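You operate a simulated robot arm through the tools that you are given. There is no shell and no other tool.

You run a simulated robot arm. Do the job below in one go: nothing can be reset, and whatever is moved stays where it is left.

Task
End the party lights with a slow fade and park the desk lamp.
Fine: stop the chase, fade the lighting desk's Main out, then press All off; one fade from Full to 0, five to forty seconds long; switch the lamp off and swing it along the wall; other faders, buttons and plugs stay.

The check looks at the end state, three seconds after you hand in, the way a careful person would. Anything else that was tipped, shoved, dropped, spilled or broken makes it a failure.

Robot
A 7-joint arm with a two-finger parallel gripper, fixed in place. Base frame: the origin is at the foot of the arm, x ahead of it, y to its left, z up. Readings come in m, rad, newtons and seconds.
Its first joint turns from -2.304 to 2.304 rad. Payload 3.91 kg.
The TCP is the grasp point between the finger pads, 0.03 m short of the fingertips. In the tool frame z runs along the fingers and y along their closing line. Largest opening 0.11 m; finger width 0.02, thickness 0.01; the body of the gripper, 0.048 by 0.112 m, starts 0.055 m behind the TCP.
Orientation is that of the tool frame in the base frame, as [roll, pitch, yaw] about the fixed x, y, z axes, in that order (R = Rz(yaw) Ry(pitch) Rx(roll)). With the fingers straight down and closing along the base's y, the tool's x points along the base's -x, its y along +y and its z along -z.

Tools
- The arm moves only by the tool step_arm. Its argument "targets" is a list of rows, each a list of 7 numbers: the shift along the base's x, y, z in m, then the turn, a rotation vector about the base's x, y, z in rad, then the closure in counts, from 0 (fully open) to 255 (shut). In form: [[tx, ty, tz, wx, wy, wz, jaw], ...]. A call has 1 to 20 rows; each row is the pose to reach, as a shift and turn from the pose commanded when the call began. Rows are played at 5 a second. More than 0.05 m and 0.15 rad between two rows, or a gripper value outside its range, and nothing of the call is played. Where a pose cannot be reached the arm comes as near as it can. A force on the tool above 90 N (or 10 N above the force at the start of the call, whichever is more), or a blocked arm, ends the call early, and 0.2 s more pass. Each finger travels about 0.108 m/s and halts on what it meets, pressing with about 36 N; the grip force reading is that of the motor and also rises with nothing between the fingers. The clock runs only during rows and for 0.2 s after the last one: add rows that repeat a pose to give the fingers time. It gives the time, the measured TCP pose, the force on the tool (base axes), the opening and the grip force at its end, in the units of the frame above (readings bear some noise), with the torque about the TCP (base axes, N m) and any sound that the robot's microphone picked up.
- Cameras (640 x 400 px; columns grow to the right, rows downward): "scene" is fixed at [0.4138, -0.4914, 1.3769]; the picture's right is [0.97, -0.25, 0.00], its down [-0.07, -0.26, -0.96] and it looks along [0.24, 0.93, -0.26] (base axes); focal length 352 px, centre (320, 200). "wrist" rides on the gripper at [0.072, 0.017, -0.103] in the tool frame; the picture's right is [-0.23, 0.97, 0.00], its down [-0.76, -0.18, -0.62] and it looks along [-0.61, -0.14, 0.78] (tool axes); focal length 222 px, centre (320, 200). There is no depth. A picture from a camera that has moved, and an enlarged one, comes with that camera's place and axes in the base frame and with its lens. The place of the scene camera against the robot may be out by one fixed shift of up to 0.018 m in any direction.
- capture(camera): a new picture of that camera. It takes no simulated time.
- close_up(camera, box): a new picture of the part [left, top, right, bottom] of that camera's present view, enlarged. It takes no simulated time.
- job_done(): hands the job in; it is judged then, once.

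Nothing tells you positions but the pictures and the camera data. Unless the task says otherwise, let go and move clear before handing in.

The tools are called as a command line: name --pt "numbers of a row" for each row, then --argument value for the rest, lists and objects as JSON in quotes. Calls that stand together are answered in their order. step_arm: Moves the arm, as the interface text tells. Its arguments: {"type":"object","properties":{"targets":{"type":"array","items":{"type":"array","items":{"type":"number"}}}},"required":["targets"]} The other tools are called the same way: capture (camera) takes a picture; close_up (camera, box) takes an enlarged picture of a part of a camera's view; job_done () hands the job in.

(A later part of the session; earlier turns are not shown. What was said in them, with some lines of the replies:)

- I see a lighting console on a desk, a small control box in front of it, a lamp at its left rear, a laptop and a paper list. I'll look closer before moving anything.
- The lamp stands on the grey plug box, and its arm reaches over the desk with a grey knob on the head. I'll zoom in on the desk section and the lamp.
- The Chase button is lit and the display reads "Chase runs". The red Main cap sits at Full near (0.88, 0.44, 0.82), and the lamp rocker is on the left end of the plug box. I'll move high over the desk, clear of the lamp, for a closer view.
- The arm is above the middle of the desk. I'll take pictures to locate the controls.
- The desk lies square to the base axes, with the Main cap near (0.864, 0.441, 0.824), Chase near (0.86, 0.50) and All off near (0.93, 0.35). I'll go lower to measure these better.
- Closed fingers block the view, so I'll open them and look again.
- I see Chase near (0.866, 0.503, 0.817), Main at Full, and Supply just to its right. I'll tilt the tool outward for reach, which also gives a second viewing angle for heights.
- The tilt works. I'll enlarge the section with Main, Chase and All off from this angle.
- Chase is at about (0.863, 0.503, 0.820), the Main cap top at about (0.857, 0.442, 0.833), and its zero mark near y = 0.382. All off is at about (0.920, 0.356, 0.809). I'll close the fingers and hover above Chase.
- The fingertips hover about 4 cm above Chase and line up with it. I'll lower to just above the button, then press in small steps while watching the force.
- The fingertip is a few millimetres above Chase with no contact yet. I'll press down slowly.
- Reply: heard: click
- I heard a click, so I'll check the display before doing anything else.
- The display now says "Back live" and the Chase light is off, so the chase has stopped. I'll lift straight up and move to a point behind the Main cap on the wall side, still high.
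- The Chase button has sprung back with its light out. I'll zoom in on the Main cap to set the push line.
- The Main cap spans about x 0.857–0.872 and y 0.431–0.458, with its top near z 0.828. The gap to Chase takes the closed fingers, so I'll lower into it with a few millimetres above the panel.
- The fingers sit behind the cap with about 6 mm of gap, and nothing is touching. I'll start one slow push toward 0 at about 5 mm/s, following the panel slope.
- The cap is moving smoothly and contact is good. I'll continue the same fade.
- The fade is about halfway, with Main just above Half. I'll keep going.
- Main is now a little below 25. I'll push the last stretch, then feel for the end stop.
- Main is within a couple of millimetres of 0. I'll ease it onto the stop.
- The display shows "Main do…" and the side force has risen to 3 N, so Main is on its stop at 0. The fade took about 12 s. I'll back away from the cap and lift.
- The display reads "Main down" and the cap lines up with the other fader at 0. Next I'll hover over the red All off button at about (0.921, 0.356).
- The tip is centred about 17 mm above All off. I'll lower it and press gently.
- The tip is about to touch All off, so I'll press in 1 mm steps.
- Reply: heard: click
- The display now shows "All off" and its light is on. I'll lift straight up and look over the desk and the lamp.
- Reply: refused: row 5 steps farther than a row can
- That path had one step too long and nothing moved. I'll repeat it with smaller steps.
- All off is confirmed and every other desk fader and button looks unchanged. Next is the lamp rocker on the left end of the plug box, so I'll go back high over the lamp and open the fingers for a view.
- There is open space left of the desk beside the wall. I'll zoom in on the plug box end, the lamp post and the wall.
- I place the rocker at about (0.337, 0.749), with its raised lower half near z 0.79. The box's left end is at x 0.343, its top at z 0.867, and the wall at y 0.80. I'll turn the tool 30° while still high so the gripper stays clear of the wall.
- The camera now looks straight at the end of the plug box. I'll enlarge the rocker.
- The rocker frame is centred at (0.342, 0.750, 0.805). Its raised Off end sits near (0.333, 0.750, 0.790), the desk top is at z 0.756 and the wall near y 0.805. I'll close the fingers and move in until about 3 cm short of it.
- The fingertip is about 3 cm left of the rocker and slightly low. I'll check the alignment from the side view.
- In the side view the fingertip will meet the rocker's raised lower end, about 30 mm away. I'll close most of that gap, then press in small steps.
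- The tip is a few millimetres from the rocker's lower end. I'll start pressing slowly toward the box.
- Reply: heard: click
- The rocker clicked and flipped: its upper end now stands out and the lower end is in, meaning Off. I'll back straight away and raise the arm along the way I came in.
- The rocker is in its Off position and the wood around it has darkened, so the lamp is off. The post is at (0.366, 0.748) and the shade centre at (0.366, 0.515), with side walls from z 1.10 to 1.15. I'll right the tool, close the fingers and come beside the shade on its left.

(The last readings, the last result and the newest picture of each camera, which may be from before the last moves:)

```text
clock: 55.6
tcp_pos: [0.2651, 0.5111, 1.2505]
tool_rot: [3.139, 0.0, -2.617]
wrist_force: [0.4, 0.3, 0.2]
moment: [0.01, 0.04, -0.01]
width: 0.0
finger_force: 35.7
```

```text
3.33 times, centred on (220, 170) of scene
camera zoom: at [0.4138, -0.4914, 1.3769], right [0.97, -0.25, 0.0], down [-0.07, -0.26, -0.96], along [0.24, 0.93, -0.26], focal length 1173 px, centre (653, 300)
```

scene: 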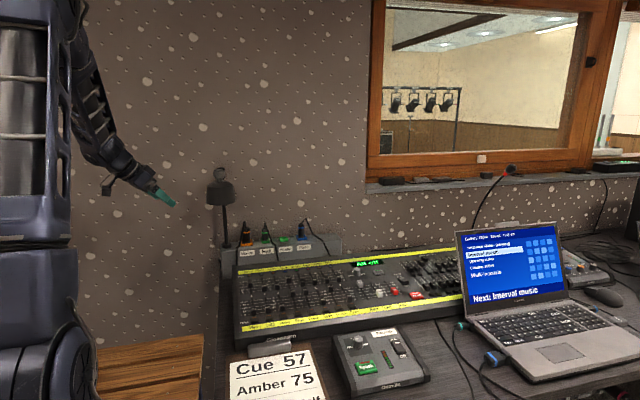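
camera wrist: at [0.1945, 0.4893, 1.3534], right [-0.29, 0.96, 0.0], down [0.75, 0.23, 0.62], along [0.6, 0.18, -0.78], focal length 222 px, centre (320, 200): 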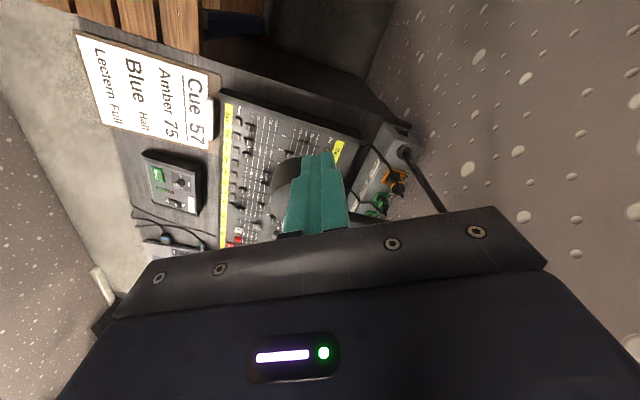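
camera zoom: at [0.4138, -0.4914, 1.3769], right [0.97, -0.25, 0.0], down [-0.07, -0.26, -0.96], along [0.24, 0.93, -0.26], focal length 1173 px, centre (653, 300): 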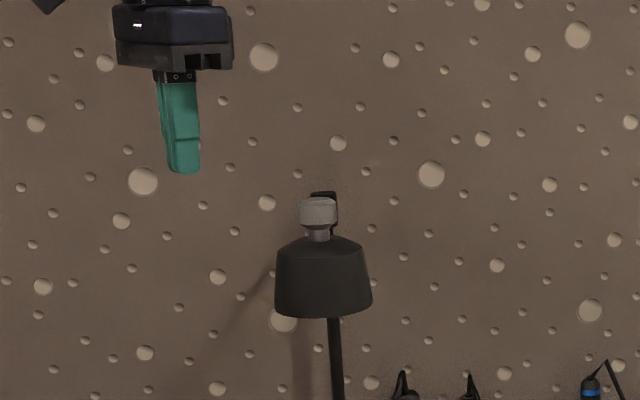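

The tip is left of the lamp at the right depth. I'll lower to mid-shade height and look again.

step_arm --pt "0 0.003 -0.035 0 0 0 255" --pt "0 0.003 -0.07 0 0 0 255" --pt "0 0.003 -0.0985 0 0 0 255" --pt "0.02 0.003 -0.0985 0 0 0 255" --pt "0.03 0.003 -0.0985 0 0 0 255" --pt "0.03 0.003 -0.0985 0 0 0 255"

capture --camera "wrist"

close_up --camera "scene" --box '[160, 130, 290, 230]'

```text
clock: 57.0
tcp_pos: [0.2976, 0.5161, 1.153]
tool_rot: [3.139, 0.0, -2.618]
wrist_force: [-0.8, 1.1, -0.1]
moment: [0.0, 0.03, 0.0]
width: 0.0001
finger_force: 35.3
```

```text
taken
camera wrist: at [0.226, 0.4938, 1.2569], right [-0.29, 0.96, 0.0], down [0.75, 0.23, 0.62], along [0.6, 0.18, -0.78], focal length 222 px, centre (320, 200)
```

wrist: 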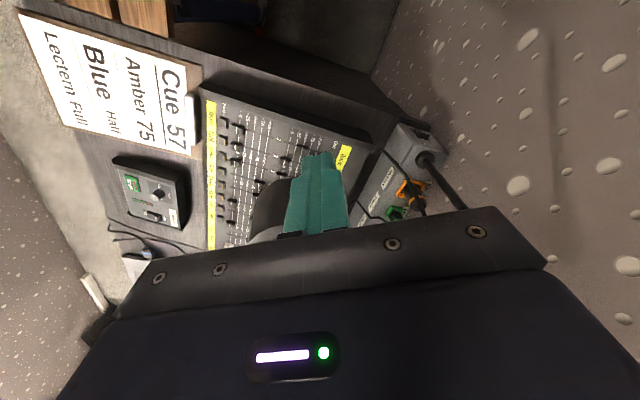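

```text
4.00 times, centred on (225, 180) of scene
camera zoom: at [0.4138, -0.4914, 1.3769], right [0.97, -0.25, 0.0], down [-0.07, -0.26, -0.96], along [0.24, 0.93, -0.26], focal length 1407 px, centre (700, 280)
```

zoom: 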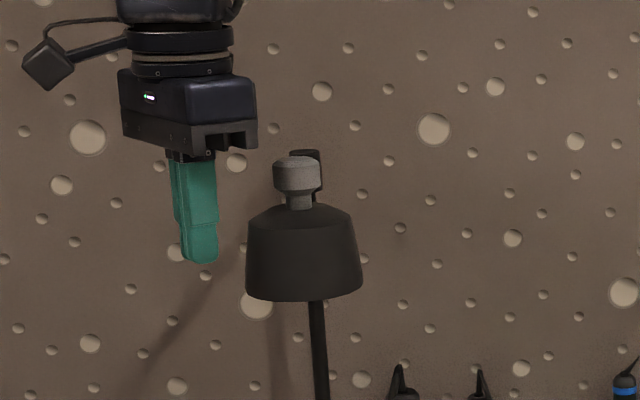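

There is about 2 cm of gap between finger and shade, and the finger is at mid-shade height. I'll push gently along the arc toward the right for the first few degrees and check that the lamp turns freely.

step_arm --pt "0.006 0 0.004 0 0 0 255" --pt "0.012 -0.0003 0.004 0 0 0 255" --pt "0.0177 -0.0005 0.004 0 0 0 255" --pt "0.023 -0.0015 0.004 0 0 0 255" --pt "0.0282 -0.0025 0.004 0 0 0 255" --pt "0.0335 -0.0034 0.004 0 0 0 255" --pt "0.0387 -0.0041 0.004 0 0 0 255" --pt "0.0387 -0.0041 0.004 0 0 0 255"

close_up --camera "scene" --box '[160, 130, 290, 230]'

close_up --camera "wrist" --box '[220, 120, 440, 250]'

```text
clock: 58.8
tcp_pos: [0.3329, 0.5122, 1.1576]
tool_rot: [3.14, 0.001, -2.617]
wrist_force: [-0.2, -0.4, 0.1]
moment: [-0.01, 0.01, -0.02]
width: 0.0001
finger_force: 36.1
```

```text
4.00 times, centred on (225, 180) of scene
camera zoom: at [0.4138, -0.4914, 1.3769], right [0.97, -0.25, 0.0], down [-0.07, -0.26, -0.96], along [0.24, 0.93, -0.26], focal length 1407 px, centre (700, 280)
```

zoom: 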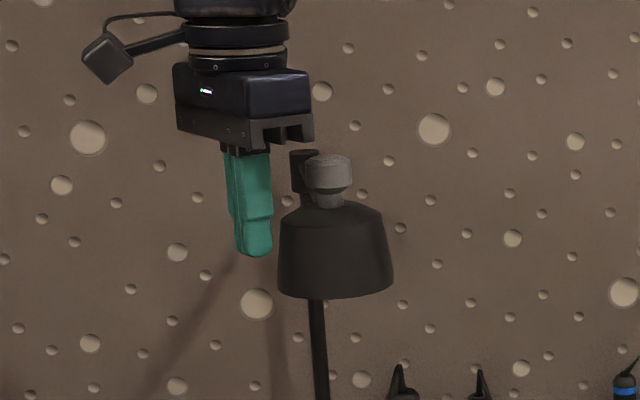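

```text
2.91 times, centred on (330, 185) of wrist
camera zoom: at [0.2626, 0.4901, 1.2603], right [-0.29, 0.96, 0.0], down [0.75, 0.23, 0.62], along [0.6, 0.18, -0.78], focal length 646 px, centre (291, 244)
```

zoom: 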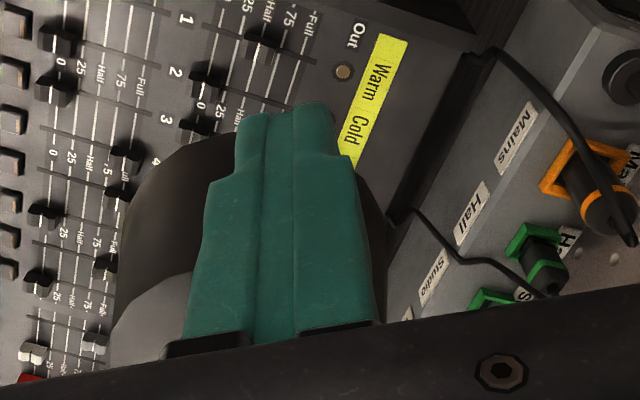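

The lamp turned freely with almost no force and no tipping. I'll continue the arc at a steady slow pace.

step_arm --pt "0.007 -0.0006 0 0 0 0 255" --pt "0.014 -0.0012 0 0 0 0 255" --pt "0.0211 -0.0018 0 0 0 0 255" --pt "0.0283 -0.0017 0 0 0 0 255" --pt "0.0354 -0.0016 0 0 0 0 255" --pt "0.0426 -0.0015 0 0 0 0 255" --pt "0.0498 -0.0008 0 0 0 0 255" --pt "0.057 -0.0001 0 0 0 0 255" --pt "0.0641 0.0006 0 0 0 0 255" --pt "0.0711 0.0019 0 0 0 0 255" --pt "0.0781 0.0033 0 0 0 0 255" --pt "0.0851 0.0046 0 0 0 0 255" --pt "0.092 0.0065 0 0 0 0 255" --pt "0.0989 0.0085 0 0 0 0 255" --pt "0.1057 0.0104 0 0 0 0 255" --pt "0.112 0.0127 0 0 0 0 255" --pt "0.1183 0.015 0 0 0 0 255" --pt "0.1246 0.0174 0 0 0 0 255"

close_up --camera "scene" --box '[180, 120, 340, 240]'

close_up --camera "wrist" --box '[200, 80, 440, 250]'

```text
clock: 61.2
tcp_pos: [0.3984, 0.5129, 1.1562]
tool_rot: [-3.141, -0.012, -2.606]
wrist_force: [-28.9, -26.2, 16.9]
moment: [0.08, -0.21, -0.19]
width: 0.0
finger_force: 36.1
stopped in row 11: the force on the tool passed its limit at 102 N (the readings are from after the stop); the commanded pose is now the measured one
```

```text
3.33 times, centred on (260, 180) of scene
camera zoom: at [0.4138, -0.4914, 1.3769], right [0.97, -0.25, 0.0], down [-0.07, -0.26, -0.96], along [0.24, 0.93, -0.26], focal length 1173 px, centre (520, 267)
```

zoom: 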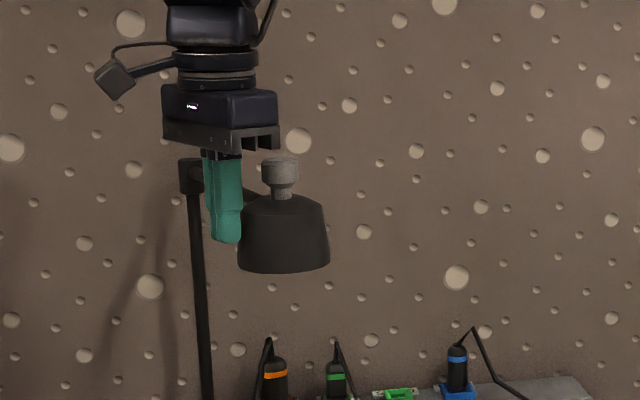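

```text
2.35 times, centred on (320, 165) of wrist
camera zoom: at [0.3279, 0.4911, 1.2603], right [-0.3, 0.95, 0.0], down [0.75, 0.24, 0.61], along [0.59, 0.18, -0.79], focal length 523 px, centre (320, 282)
```

zoom: 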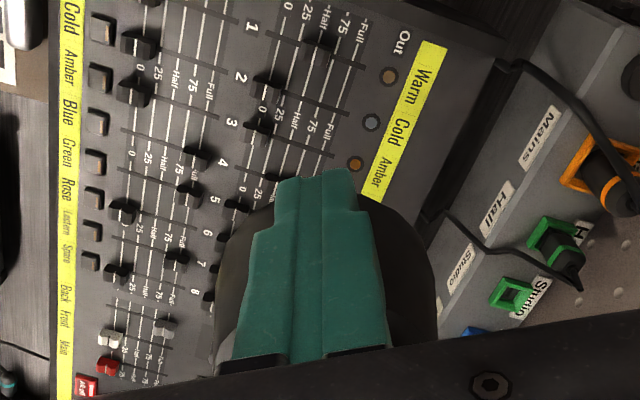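

The push stopped with a sharp force rise after the lamp had turned about 20°, so something limits it in that direction. I'll ease off and inspect before anything else.

step_arm --pt "-0.004 -0.002 0.0 0 0 0 255" --pt "-0.012 -0.005 0.0 0 0 0 255" --pt "-0.025 -0.008 0.0 0 0 0 255" --pt "-0.04 -0.01 0.0 0 0 0 255" --pt "-0.055 -0.01 0.0 0 0 0 255" --pt "-0.055 -0.01 0.0 0 0 0 255"

capture --camera "scene"

close_up --camera "scene" --box '[180, 120, 360, 290]'

close_up --camera "wrist" --box '[200, 60, 440, 250]'

```text
clock: 62.6
tcp_pos: [0.3448, 0.5041, 1.1569]
tool_rot: [3.141, -0.011, -2.61]
wrist_force: [0.4, 0.6, -0.2]
moment: [-0.04, -0.02, -0.01]
width: 0.0002
finger_force: 36.0
```

```text
taken
```

scene: 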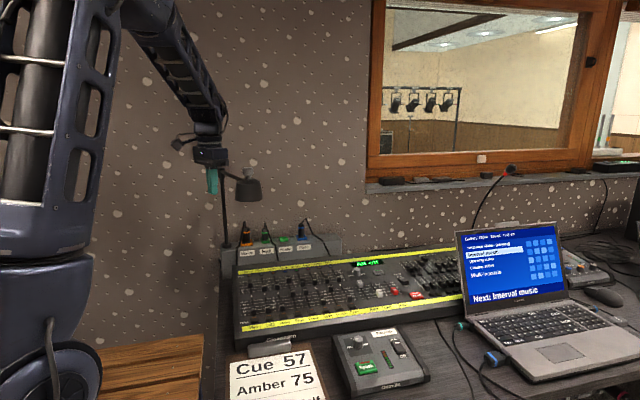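

```text
2.35 times, centred on (270, 205) of scene
camera zoom: at [0.4138, -0.4914, 1.3769], right [0.97, -0.25, 0.0], down [-0.07, -0.26, -0.96], along [0.24, 0.93, -0.26], focal length 828 px, centre (438, 188)
```

zoom: 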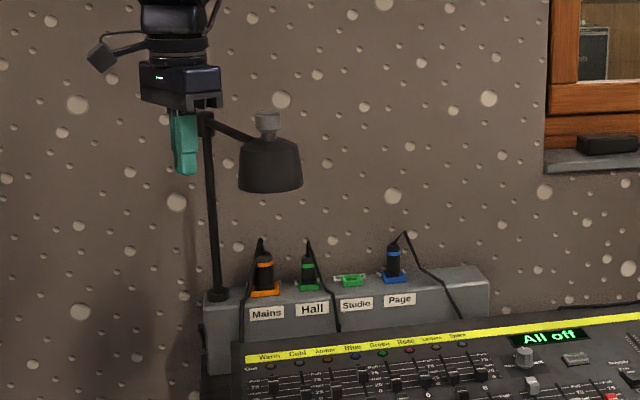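

```text
2.11 times, centred on (320, 155) of wrist
camera zoom: at [0.2766, 0.4832, 1.2606], right [-0.3, 0.95, 0.0], down [0.75, 0.24, 0.61], along [0.59, 0.18, -0.79], focal length 468 px, centre (320, 295)
```

zoom: 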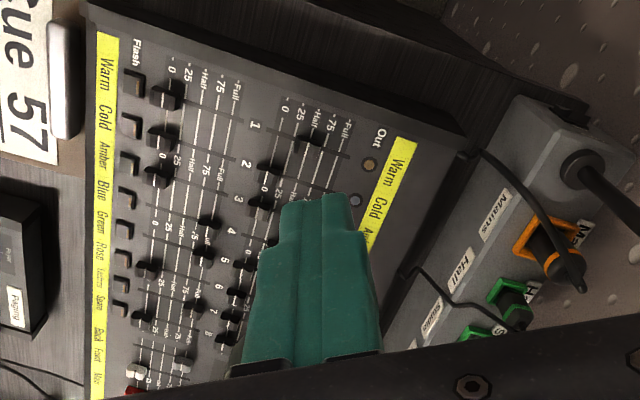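

The lamp stays where it was pushed, about 22° to the right, and the plug box hasn't moved. I'll look closely at the hinge for a stop.

close_up --camera "scene" --box '[210, 150, 270, 200]'

close_up --camera "scene" --box '[205, 220, 275, 280]'

capture --camera "wrist"

```text
8.00 times, centred on (240, 175) of scene
camera zoom: at [0.4138, -0.4914, 1.3769], right [0.97, -0.25, 0.0], down [-0.07, -0.26, -0.96], along [0.24, 0.93, -0.26], focal length 2815 px, centre (960, 400)
```

zoom: 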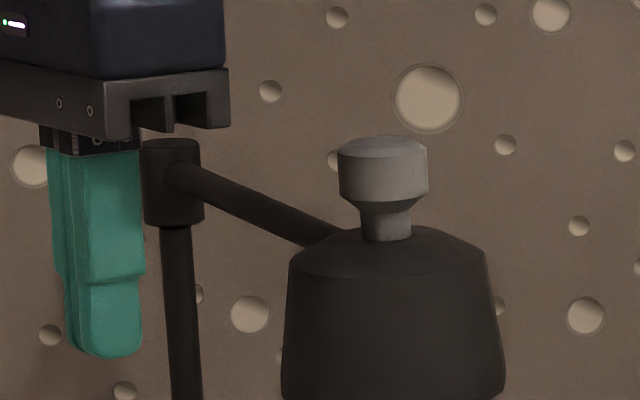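

```text
6.67 times, centred on (240, 250) of scene
camera zoom: at [0.4138, -0.4914, 1.3769], right [0.97, -0.25, 0.0], down [-0.07, -0.26, -0.96], along [0.24, 0.93, -0.26], focal length 2346 px, centre (853, -133)
```

zoom: 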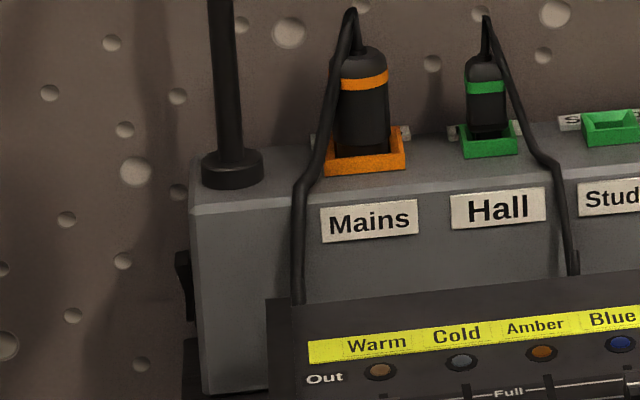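

```text
taken
camera wrist: at [0.2766, 0.4832, 1.2606], right [-0.3, 0.95, 0.0], down [0.75, 0.24, 0.61], along [0.59, 0.18, -0.79], focal length 222 px, centre (320, 200)
```

wrist: 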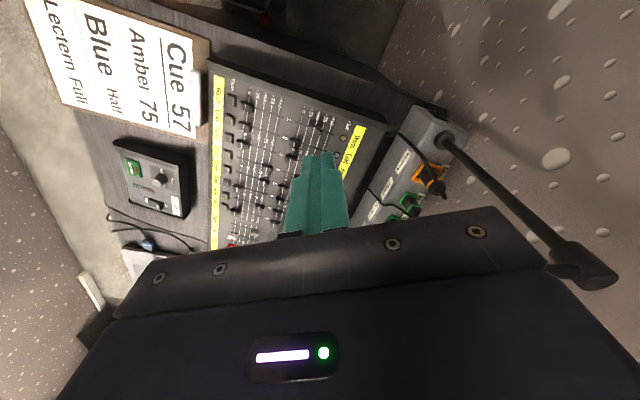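

The hinge stops the lamp about 20° to the right, so it must park to the left along the wall. I'll lift over the lamp and come down on its right side.

step_arm --pt "0 0 0.04 0 0 0 255" --pt "0 0 0.08 0 0 0 255" --pt "0 0 0.12 0 0 0 255" --pt "0 0 0.15 0 0 0 255" --pt "0.04 0.01 0.15 0 0 0 255" --pt "0.08 0.02 0.15 0 0 0 255" --pt "0.12 0.03 0.15 0 0 0 255" --pt "0.15 0.04 0.15 0 0 0 255" --pt "0.18 0.05 0.15 0 0 0 255" --pt "0.18 0.05 0.12 0 0 0 255" --pt "0.18 0.05 0.08 0 0 0 255" --pt "0.18 0.05 0.05 0 0 0 255" --pt "0.18 0.05 0.05 0 0 0 255"

close_up --camera "scene" --box '[190, 110, 350, 230]'

capture --camera "wrist"

```text
clock: 65.4
tcp_pos: [0.5251, 0.552, 1.2034]
tool_rot: [3.141, -0.012, -2.609]
wrist_force: [0.0, -0.1, 0.1]
moment: [0.02, 0.0, -0.03]
width: 0.0
finger_force: 36.1
```

```text
3.33 times, centred on (270, 170) of scene
camera zoom: at [0.4138, -0.4914, 1.3769], right [0.97, -0.25, 0.0], down [-0.07, -0.26, -0.96], along [0.24, 0.93, -0.26], focal length 1173 px, centre (487, 300)
```

zoom: 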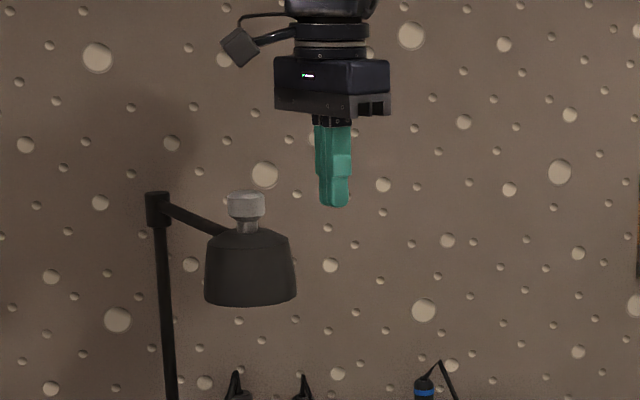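

```text
taken
camera wrist: at [0.4562, 0.531, 1.3071], right [-0.3, 0.95, 0.0], down [0.75, 0.24, 0.61], along [0.59, 0.18, -0.79], focal length 222 px, centre (320, 200)
```

wrist: 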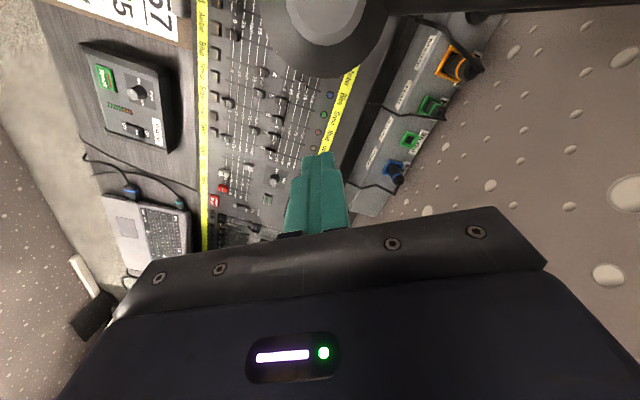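

The shade is now centred near (0.452, 0.531) and the finger is on its right. I'll lower to shade height and push gently to the left, a little at first.

step_arm --pt "0 0 -0.025 0 0 0 255" --pt "0 0 -0.047 0 0 0 255" --pt "0 0 -0.047 0 0 0 255"

close_up --camera "scene" --box '[200, 130, 320, 220]'

capture --camera "wrist"

```text
clock: 66.2
tcp_pos: [0.5269, 0.5535, 1.1554]
tool_rot: [3.141, -0.011, -2.608]
wrist_force: [0.1, -0.8, 0.2]
moment: [0.02, -0.03, -0.03]
width: 0.0
finger_force: 35.8
```

```text
4.44 times, centred on (260, 175) of scene
camera zoom: at [0.4138, -0.4914, 1.3769], right [0.97, -0.25, 0.0], down [-0.07, -0.26, -0.96], along [0.24, 0.93, -0.26], focal length 1564 px, centre (587, 311)
```

zoom: 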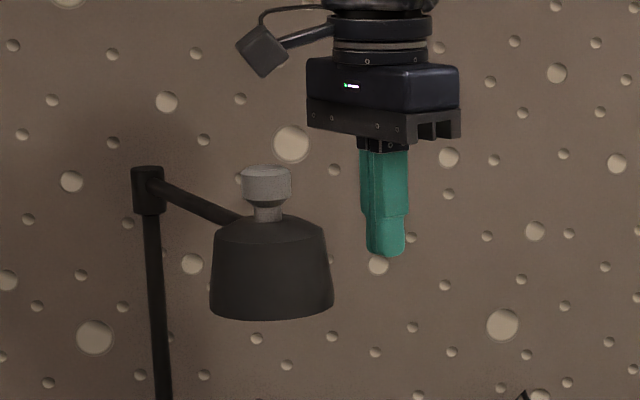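

```text
taken
camera wrist: at [0.4562, 0.532, 1.2589], right [-0.3, 0.95, 0.0], down [0.75, 0.24, 0.61], along [0.59, 0.18, -0.79], focal length 222 px, centre (320, 200)
```

wrist: 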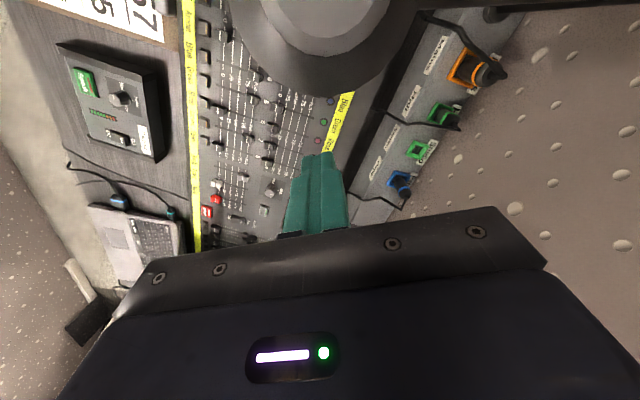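

Clearances look right. I'll push to the left along the arc in small increments.

step_arm --pt "-0.01 -0.0005 0 0 0 0 255" --pt "-0.018 -0.001 0 0 0 0 255" --pt "-0.0244 -0.0017 0 0 0 0 255" --pt "-0.03 -0.0049 0 0 0 0 255" --pt "-0.0365 -0.0086 0 0 0 0 255" --pt "-0.043 -0.0123 0 0 0 0 255" --pt "-0.0498 -0.0163 0 0 0 0 255" --pt "-0.056 -0.0192 0 0 0 0 255" --pt "-0.0624 -0.0221 0 0 0 0 255" --pt "-0.0688 -0.0251 0 0 0 0 255" --pt "-0.0688 -0.0251 0 0 0 0 255"

close_up --camera "scene" --box '[190, 130, 310, 220]'

capture --camera "wrist"

```text
clock: 68.6
tcp_pos: [0.4568, 0.5301, 1.156]
tool_rot: [3.141, -0.009, -2.609]
wrist_force: [-0.7, 0.1, -0.4]
moment: [0.0, 0.02, -0.03]
width: 0.0
finger_force: 35.5
```

```text
4.44 times, centred on (250, 175) of scene
camera zoom: at [0.4138, -0.4914, 1.3769], right [0.97, -0.25, 0.0], down [-0.07, -0.26, -0.96], along [0.24, 0.93, -0.26], focal length 1564 px, centre (631, 311)
```

zoom: 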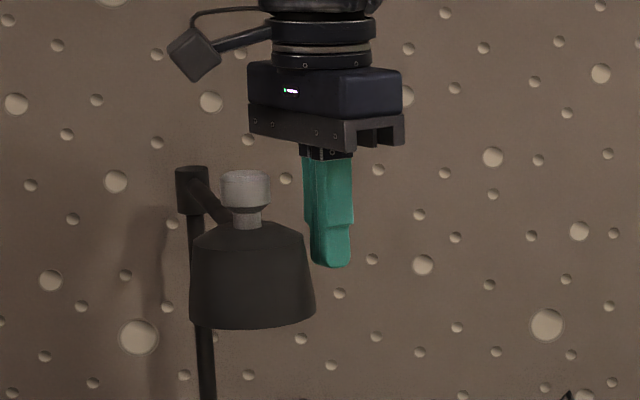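

```text
taken
camera wrist: at [0.3871, 0.5081, 1.2608], right [-0.3, 0.95, 0.0], down [0.75, 0.24, 0.61], along [0.59, 0.18, -0.79], focal length 222 px, centre (320, 200)
```

wrist: 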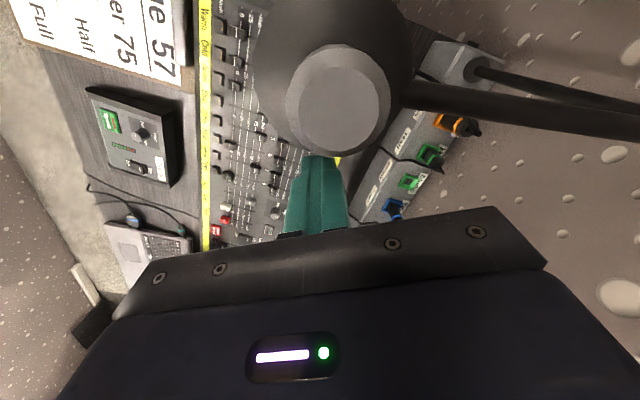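

The lamp follows easily to the left, now at about 81° of the arc. I'll carry on past centre in slow steps.

step_arm --pt "-0.0065 -0.0024 0 0 0 0 255" --pt "-0.013 -0.0047 0 0 0 0 255" --pt "-0.0195 -0.0071 0 0 0 0 255" --pt "-0.0262 -0.0089 0 0 0 0 255" --pt "-0.033 -0.0106 0 0 0 0 255" --pt "-0.0397 -0.0124 0 0 0 0 255" --pt "-0.0466 -0.0136 0 0 0 0 255" --pt "-0.0534 -0.0147 0 0 0 0 255" --pt "-0.0603 -0.0159 0 0 0 0 255" --pt "-0.0672 -0.0165 0 0 0 0 255" --pt "-0.0741 -0.0172 0 0 0 0 255" --pt "-0.081 -0.0178 0 0 0 0 255" --pt "-0.0845 -0.0178 0 0 0 0 255" --pt "-0.088 -0.0178 0 0 0 0 255" --pt "-0.0915 -0.0178 0 0 0 0 255" --pt "-0.095 -0.0177 0 0 0 0 255" --pt "-0.0985 -0.0177 0 0 0 0 255" --pt "-0.1018 -0.0176 0 0 0 0 255"

close_up --camera "scene" --box '[160, 130, 280, 220]'

capture --camera "wrist"

```text
clock: 72.4
tcp_pos: [0.3553, 0.5115, 1.158]
tool_rot: [-3.14, -0.01, -2.609]
wrist_force: [0.6, -0.3, 0.2]
moment: [0.0, 0.0, 0.0]
width: 0.0
finger_force: 36.5
```

```text
4.44 times, centred on (220, 175) of scene
camera zoom: at [0.4138, -0.4914, 1.3769], right [0.97, -0.25, 0.0], down [-0.07, -0.26, -0.96], along [0.24, 0.93, -0.26], focal length 1564 px, centre (764, 311)
```

zoom: 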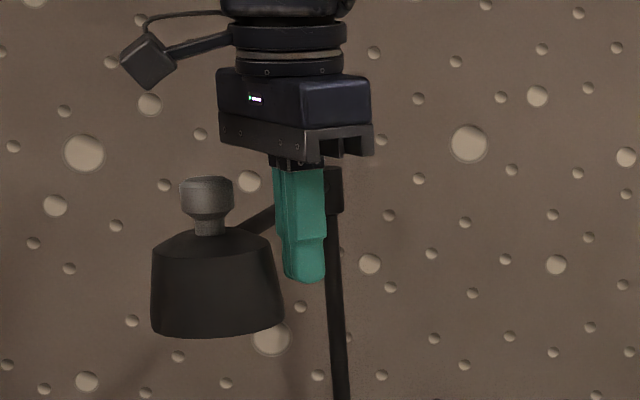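

```text
taken
camera wrist: at [0.2857, 0.4896, 1.2615], right [-0.3, 0.95, 0.0], down [0.75, 0.24, 0.61], along [0.59, 0.18, -0.79], focal length 222 px, centre (320, 200)
```

wrist: 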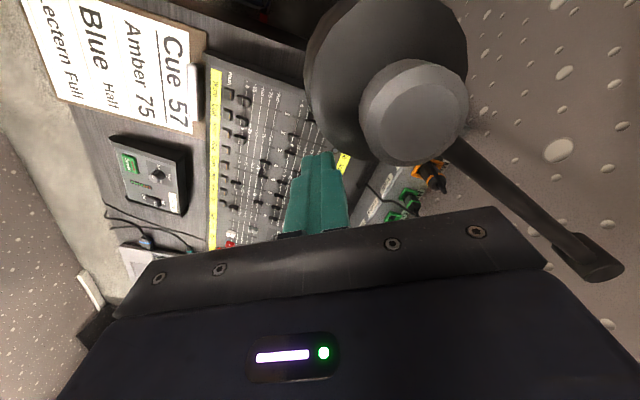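

The lamp has passed centre to about 107° with no resistance. I'll continue around toward the wall.

step_arm --pt "-0.005 0.0004 0 0 0 0 255" --pt "-0.01 0.0009 0 0 0 0 255" --pt "-0.0155 0.0014 0 0 0 0 255" --pt "-0.0209 0.0019 0 0 0 0 255" --pt "-0.026 0.0028 0 0 0 0 255" --pt "-0.0311 0.0037 0 0 0 0 255" --pt "-0.0363 0.0046 0 0 0 0 255" --pt "-0.0414 0.0055 0 0 0 0 255" --pt "-0.0464 0.0069 0 0 0 0 255" --pt "-0.0514 0.0083 0 0 0 0 255" --pt "-0.0564 0.0096 0 0 0 0 255" --pt "-0.0614 0.011 0 0 0 0 255" --pt "-0.0679 0.0134 0 0 0 0 255" --pt "-0.0745 0.0157 0 0 0 0 255" --pt "-0.081 0.0181 0 0 0 0 255" --pt "-0.0873 0.0211 0 0 0 0 255" --pt "-0.0936 0.024 0 0 0 0 255" --pt "-0.0999 0.027 0 0 0 0 255"

close_up --camera "scene" --box '[130, 120, 270, 230]'

capture --camera "wrist"

```text
clock: 76.2
tcp_pos: [0.2549, 0.539, 1.1584]
tool_rot: [3.141, -0.01, -2.611]
wrist_force: [0.2, 0.0, 0.1]
moment: [0.02, 0.02, 0.02]
width: 0.0001
finger_force: 36.3
```

```text
3.64 times, centred on (200, 175) of scene
camera zoom: at [0.4138, -0.4914, 1.3769], right [0.97, -0.25, 0.0], down [-0.07, -0.26, -0.96], along [0.24, 0.93, -0.26], focal length 1279 px, centre (756, 291)
```

zoom: 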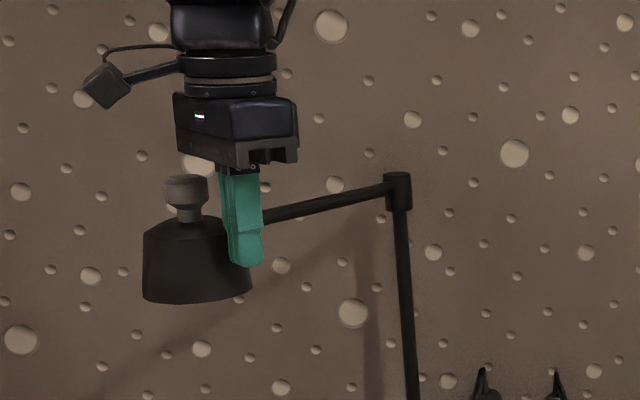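

```text
taken
camera wrist: at [0.1846, 0.5172, 1.2619], right [-0.3, 0.95, 0.0], down [0.75, 0.24, 0.61], along [0.59, 0.18, -0.79], focal length 222 px, centre (320, 200)
```

wrist: 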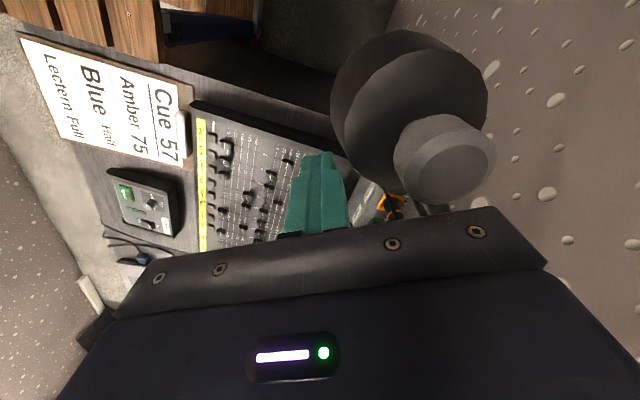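

The lamp is at about 132° and moving freely. I'll continue toward the wall.

step_arm --pt "-0.006 0.0035 0 0 0 0 255" --pt "-0.012 0.007 0 0 0 0 255" --pt "-0.018 0.0105 0 0 0 0 255" --pt "-0.0237 0.0145 0 0 0 0 255" --pt "-0.0294 0.0185 0 0 0 0 255" --pt "-0.0351 0.0225 0 0 0 0 255" --pt "-0.0404 0.027 0 0 0 0 255" --pt "-0.0457 0.0315 0 0 0 0 255" --pt "-0.051 0.036 0 0 0 0 255" --pt "-0.0559 0.0409 0 0 0 0 255" --pt "-0.0608 0.0459 0 0 0 0 255" --pt "-0.0657 0.0508 0 0 0 0 255" --pt "-0.0701 0.0561 0 0 0 0 255" --pt "-0.0746 0.0615 0 0 0 0 255" --pt "-0.079 0.0668 0 0 0 0 255" --pt "-0.083 0.0725 0 0 0 0 255" --pt "-0.087 0.0782 0 0 0 0 255" --pt "-0.091 0.0839 0 0 0 0 255"

close_up --camera "scene" --box '[110, 120, 250, 230]'

capture --camera "wrist"

```text
clock: 80.0
tcp_pos: [0.1644, 0.6228, 1.1576]
tool_rot: [-3.141, -0.01, -2.608]
wrist_force: [-0.6, -0.5, 0.6]
moment: [0.04, 0.01, 0.02]
width: 0.0001
finger_force: 36.2
```

```text
3.64 times, centred on (180, 175) of scene
camera zoom: at [0.4138, -0.4914, 1.3769], right [0.97, -0.25, 0.0], down [-0.07, -0.26, -0.96], along [0.24, 0.93, -0.26], focal length 1279 px, centre (829, 291)
```

zoom: 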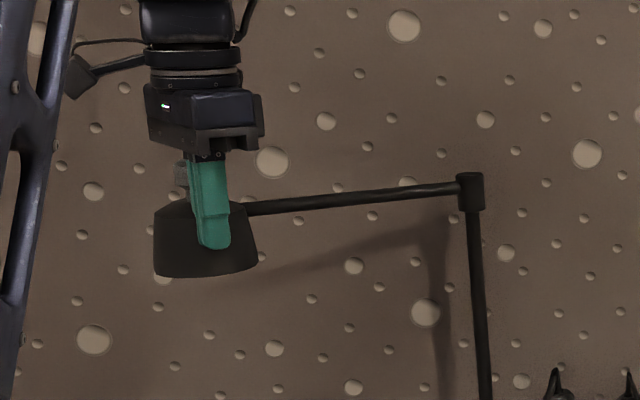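

```text
taken
camera wrist: at [0.0938, 0.6007, 1.2619], right [-0.3, 0.95, 0.0], down [0.75, 0.24, 0.61], along [0.59, 0.18, -0.79], focal length 222 px, centre (320, 200)
```

wrist: 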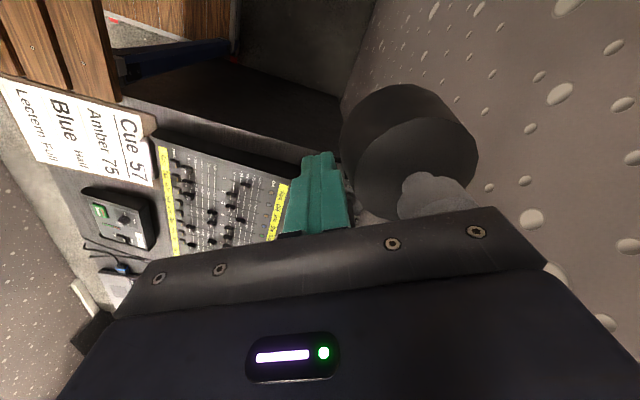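

The lamp is at about 160°. I'll slow right down for the last stretch toward the wall.

step_arm --pt "-0.0017 0.003 0 0 0 0 255" --pt "-0.0034 0.006 0 0 0 0 255" --pt "-0.0052 0.009 0 0 0 0 255" --pt "-0.0069 0.0121 0 0 0 0 255" --pt "-0.0086 0.0151 0 0 0 0 255" --pt "-0.0103 0.0181 0 0 0 0 255" --pt "-0.0118 0.0213 0 0 0 0 255" --pt "-0.0132 0.0244 0 0 0 0 255" --pt "-0.0147 0.0276 0 0 0 0 255" --pt "-0.0162 0.0308 0 0 0 0 255" --pt "-0.0176 0.0339 0 0 0 0 255" --pt "-0.0191 0.0371 0 0 0 0 255" --pt "-0.0191 0.0371 0 0 0 0 255"

close_up --camera "scene" --box '[110, 120, 250, 230]'

capture --camera "wrist"

```text
clock: 82.8
tcp_pos: [0.1444, 0.6597, 1.157]
tool_rot: [-3.141, -0.011, -2.609]
wrist_force: [0.1, -0.3, -0.1]
moment: [-0.01, 0.02, 0.0]
width: 0.0
finger_force: 35.6
```

```text
3.64 times, centred on (180, 175) of scene
camera zoom: at [0.4138, -0.4914, 1.3769], right [0.97, -0.25, 0.0], down [-0.07, -0.26, -0.96], along [0.24, 0.93, -0.26], focal length 1279 px, centre (829, 291)
```

zoom: 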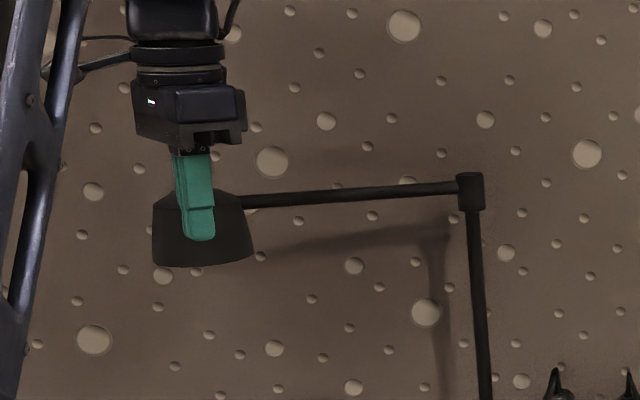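

```text
taken
camera wrist: at [0.0751, 0.6379, 1.2619], right [-0.3, 0.95, 0.0], down [0.75, 0.24, 0.61], along [0.59, 0.18, -0.79], focal length 222 px, centre (320, 200)
```

wrist: 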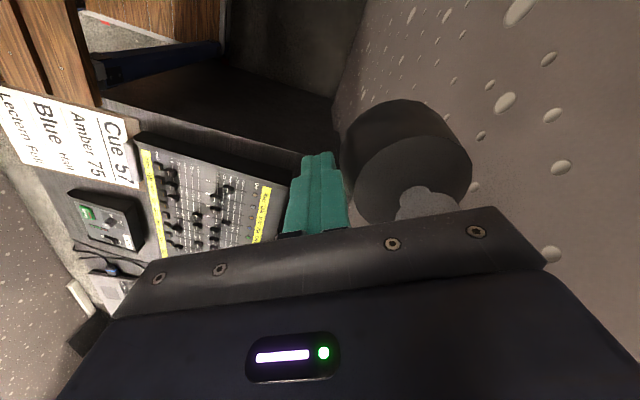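

The lamp is at about 170°, nearly parallel with the wall. I'll ease it the last few degrees.

step_arm --pt "-0.001 0.0028 0 0 0 0 255" --pt "-0.002 0.0056 0 0 0 0 255" --pt "-0.003 0.0084 0 0 0 0 255" --pt "-0.0041 0.0112 0 0 0 0 255" --pt "-0.0051 0.014 0 0 0 0 255" --pt "-0.0061 0.0167 0 0 0 0 255" --pt "-0.0071 0.0195 0 0 0 0 255" --pt "-0.0071 0.0195 0 0 0 0 255"

close_up --camera "scene" --box '[110, 120, 250, 230]'

close_up --camera "wrist" --box '[270, 50, 510, 230]'

```text
clock: 84.6
tcp_pos: [0.1402, 0.6797, 1.1571]
tool_rot: [-3.14, -0.01, -2.611]
wrist_force: [0.3, 0.4, 0.8]
moment: [0.0, -0.02, 0.0]
width: 0.0
finger_force: 36.1
```

```text
3.64 times, centred on (180, 175) of scene
camera zoom: at [0.4138, -0.4914, 1.3769], right [0.97, -0.25, 0.0], down [-0.07, -0.26, -0.96], along [0.24, 0.93, -0.26], focal length 1279 px, centre (829, 291)
```

zoom: 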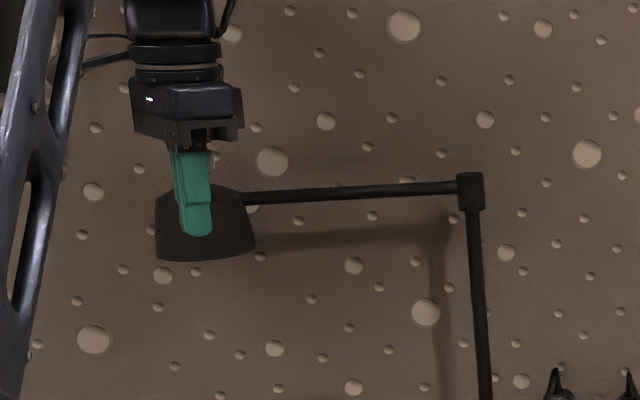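

```text
2.22 times, centred on (390, 140) of wrist
camera zoom: at [0.0689, 0.6581, 1.2617], right [-0.3, 0.95, 0.0], down [0.75, 0.24, 0.61], along [0.59, 0.18, -0.79], focal length 494 px, centre (164, 333)
```

zoom: 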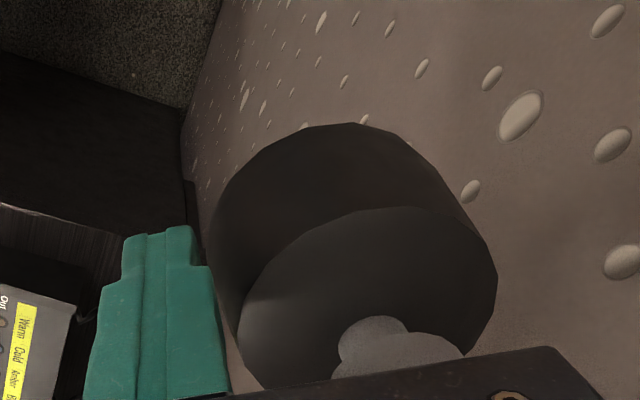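

The arm is within a few degrees of parallel and the shade is clear of the wall. I'll nudge it 5 mm more, very slowly, then back off.

step_arm --pt "-0.0004 0.0012 0 0 0 0 255" --pt "-0.0008 0.0024 0 0 0 0 255" --pt "-0.0012 0.0036 0 0 0 0 255" --pt "-0.0016 0.005 0 0 0 0 255" --pt "-0.0016 0.005 0 0 0 0 255"

step_arm --pt "0.002 -0.006 0 0 0 0 255" --pt "0.005 -0.02 0 0 0 0 255" --pt "0.01 -0.05 0 0 0 0 255" --pt "0.015 -0.09 0.0 0 0 0 255" --pt "0.02 -0.12 0.03 0 0 0 255" --pt "0.02 -0.13 0.07 0 0 0 200" --pt "0.02 -0.14 0.11 0 0 0 100" --pt "0.02 -0.15 0.15 0 0 0 0" --pt "0.02 -0.155 0.19 0 0 0 0" --pt "0.02 -0.155 0.22 0 0 0 0" --pt "0.02 -0.155 0.22 0 0 0 0"

capture --camera "scene"

capture --camera "wrist"

close_up --camera "scene" --box '[110, 140, 270, 260]'

```text
clock: 85.8
tcp_pos: [0.1365, 0.6845, 1.1577]
tool_rot: [3.14, -0.01, -2.61]
wrist_force: [0.4, -0.2, 0.1]
moment: [0.0, 0.0, 0.01]
width: 0.0
finger_force: 35.4
```

```text
clock: 88.2
tcp_pos: [0.1566, 0.5282, 1.3797]
tool_rot: [3.141, -0.009, -2.609]
wrist_force: [0.6, -0.2, 0.1]
moment: [0.02, 0.02, 0.01]
width: 0.1096
finger_force: 0.0
```

```text
taken
```

scene: 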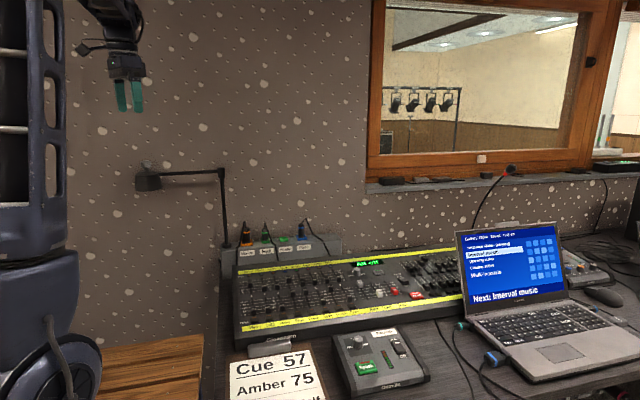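

```text
taken
camera wrist: at [0.0875, 0.5073, 1.4842], right [-0.3, 0.95, 0.0], down [0.75, 0.24, 0.61], along [0.59, 0.18, -0.79], focal length 222 px, centre (320, 200)
```

wrist: 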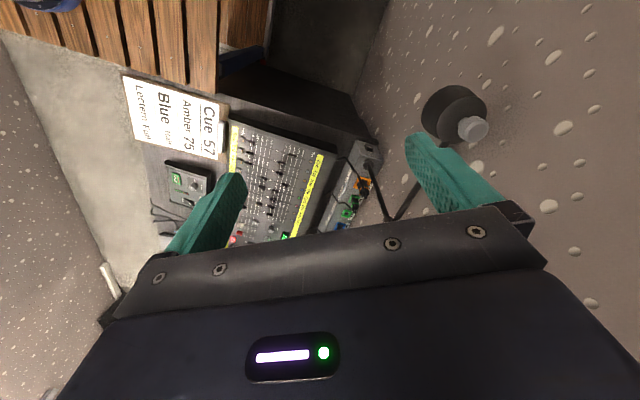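

```text
3.33 times, centred on (190, 200) of scene
camera zoom: at [0.4138, -0.4914, 1.3769], right [0.97, -0.25, 0.0], down [-0.07, -0.26, -0.96], along [0.24, 0.93, -0.26], focal length 1173 px, centre (753, 200)
```

zoom: 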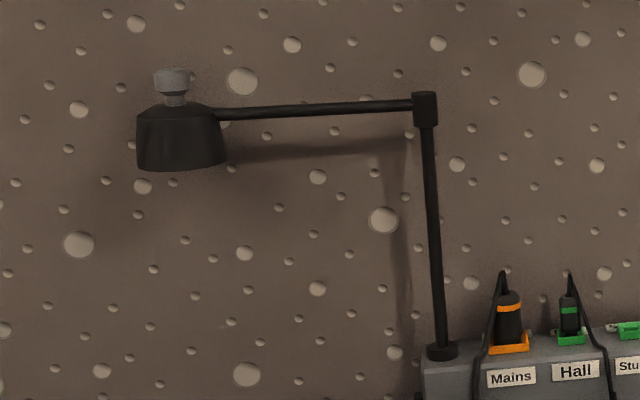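

The lamp arm now lies along the wall and the gripper is clear. I'll do a last check of the whole scene before handing in.

close_up --camera "scene" --box '[220, 230, 480, 400]'

close_up --camera "scene" --box '[340, 245, 450, 315]'

close_up --camera "scene" --box '[205, 215, 345, 300]'

close_up --camera "wrist" --box '[320, 80, 520, 230]'

close_up --camera "scene" --box '[235, 260, 345, 345]'

close_up --camera "scene" --box '[450, 150, 640, 400]'

```text
2.35 times, centred on (350, 315) of scene
camera zoom: at [0.4138, -0.4914, 1.3769], right [0.97, -0.25, 0.0], down [-0.07, -0.26, -0.96], along [0.24, 0.93, -0.26], focal length 828 px, centre (249, -71)
```

zoom: 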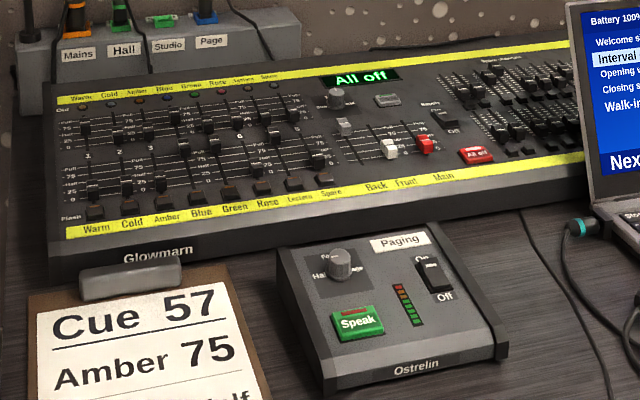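

```text
5.71 times, centred on (395, 280) of scene
camera zoom: at [0.4138, -0.4914, 1.3769], right [0.97, -0.25, 0.0], down [-0.07, -0.26, -0.96], along [0.24, 0.93, -0.26], focal length 2010 px, centre (-109, -257)
```

zoom: 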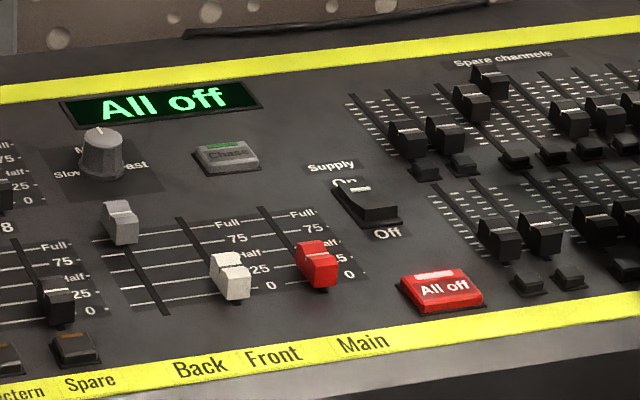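

```text
4.57 times, centred on (275, 258) of scene
camera zoom: at [0.4138, -0.4914, 1.3769], right [0.97, -0.25, 0.0], down [-0.07, -0.26, -0.96], along [0.24, 0.93, -0.26], focal length 1608 px, centre (526, -63)
```

zoom: 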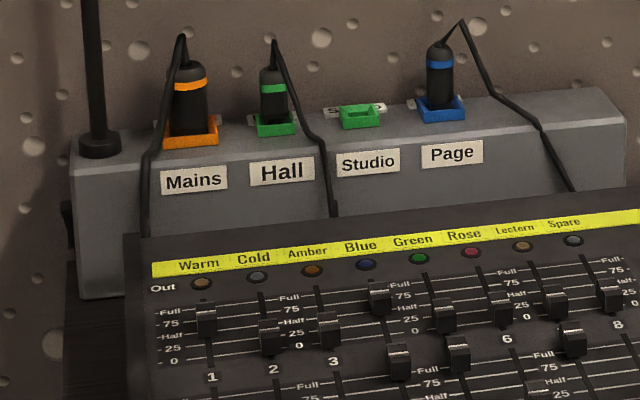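

```text
2.67 times, centred on (420, 155) of wrist
camera zoom: at [0.0875, 0.5073, 1.4842], right [-0.3, 0.95, 0.0], down [0.75, 0.24, 0.61], along [0.59, 0.18, -0.79], focal length 592 px, centre (53, 320)
```

zoom: 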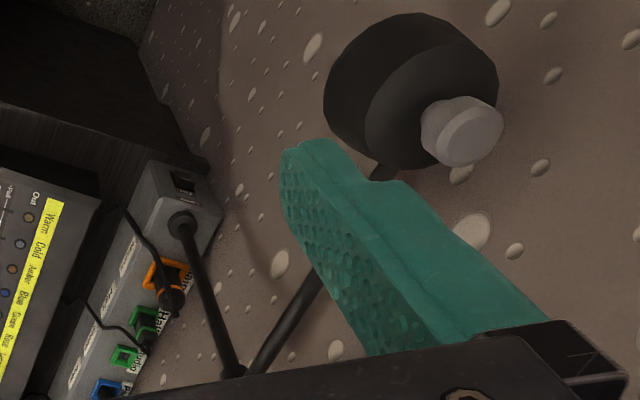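

```text
4.71 times, centred on (290, 302) of scene
camera zoom: at [0.4138, -0.4914, 1.3769], right [0.97, -0.25, 0.0], down [-0.07, -0.26, -0.96], along [0.24, 0.93, -0.26], focal length 1656 px, centre (461, -282)
```

zoom: 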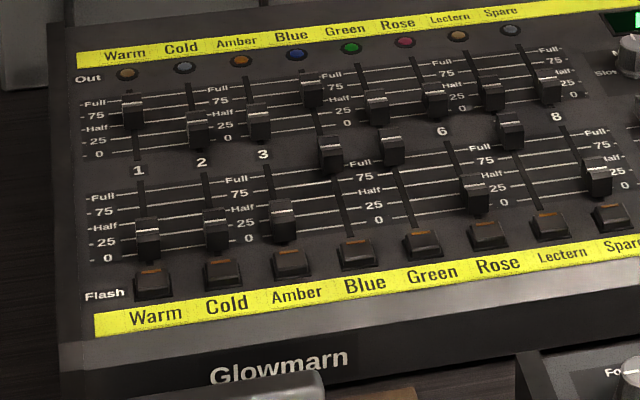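

```text
1.60 times, centred on (545, 275) of scene
camera zoom: at [0.4138, -0.4914, 1.3769], right [0.97, -0.25, 0.0], down [-0.07, -0.26, -0.96], along [0.24, 0.93, -0.26], focal length 563 px, centre (-40, 80)
```

zoom: 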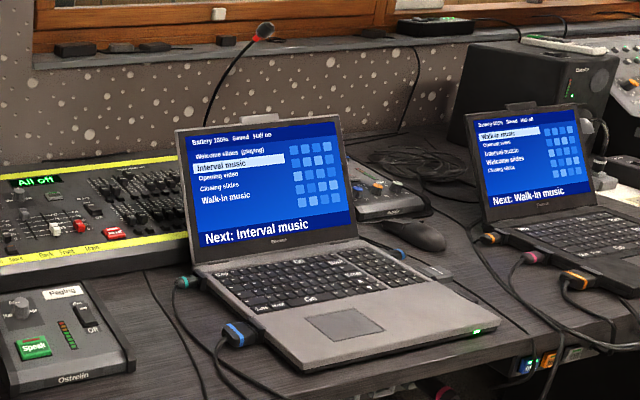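

The display reads "All off" with its light on, Main is at 0 and Chase is dark. The other faders, the buttons and the plugs match the first pictures. The lamp rocker is at Off, its arm lies along the wall and the gripper is open and clear, so I'm handing in.

job_done

```text
The job is handed in.
```

The party lights are shut down and the desk lamp is parked, and I've handed the job in; no verdict has come back.

- **Chase:** one press stopped it. The display changed from "Chase runs" to "Back live".
- **Main fade:** I pushed Main from Full to 0 in one slow move of about 12 seconds. The display then read "Main down".
- **All off:** pressed once after the fade. The display reads "All off" and the button is lit.
- **Lamp:** switched off at the rocker on the left end of the plug box, then swung left until its arm lay within a few degrees of the wall. The shade is clear of the wall.

**Hard push on the lamp:** I first tried swinging it to the right, and it hit a stop after about 20°. The force spiked to about 100 N before the arm stopped itself. The lamp then swung freely the other way, and the lamp and plug box showed no visible damage or shift.

In the final pictures the other faders, the buttons and the plugs look the same as at the start. The gripper is open and clear of everything.
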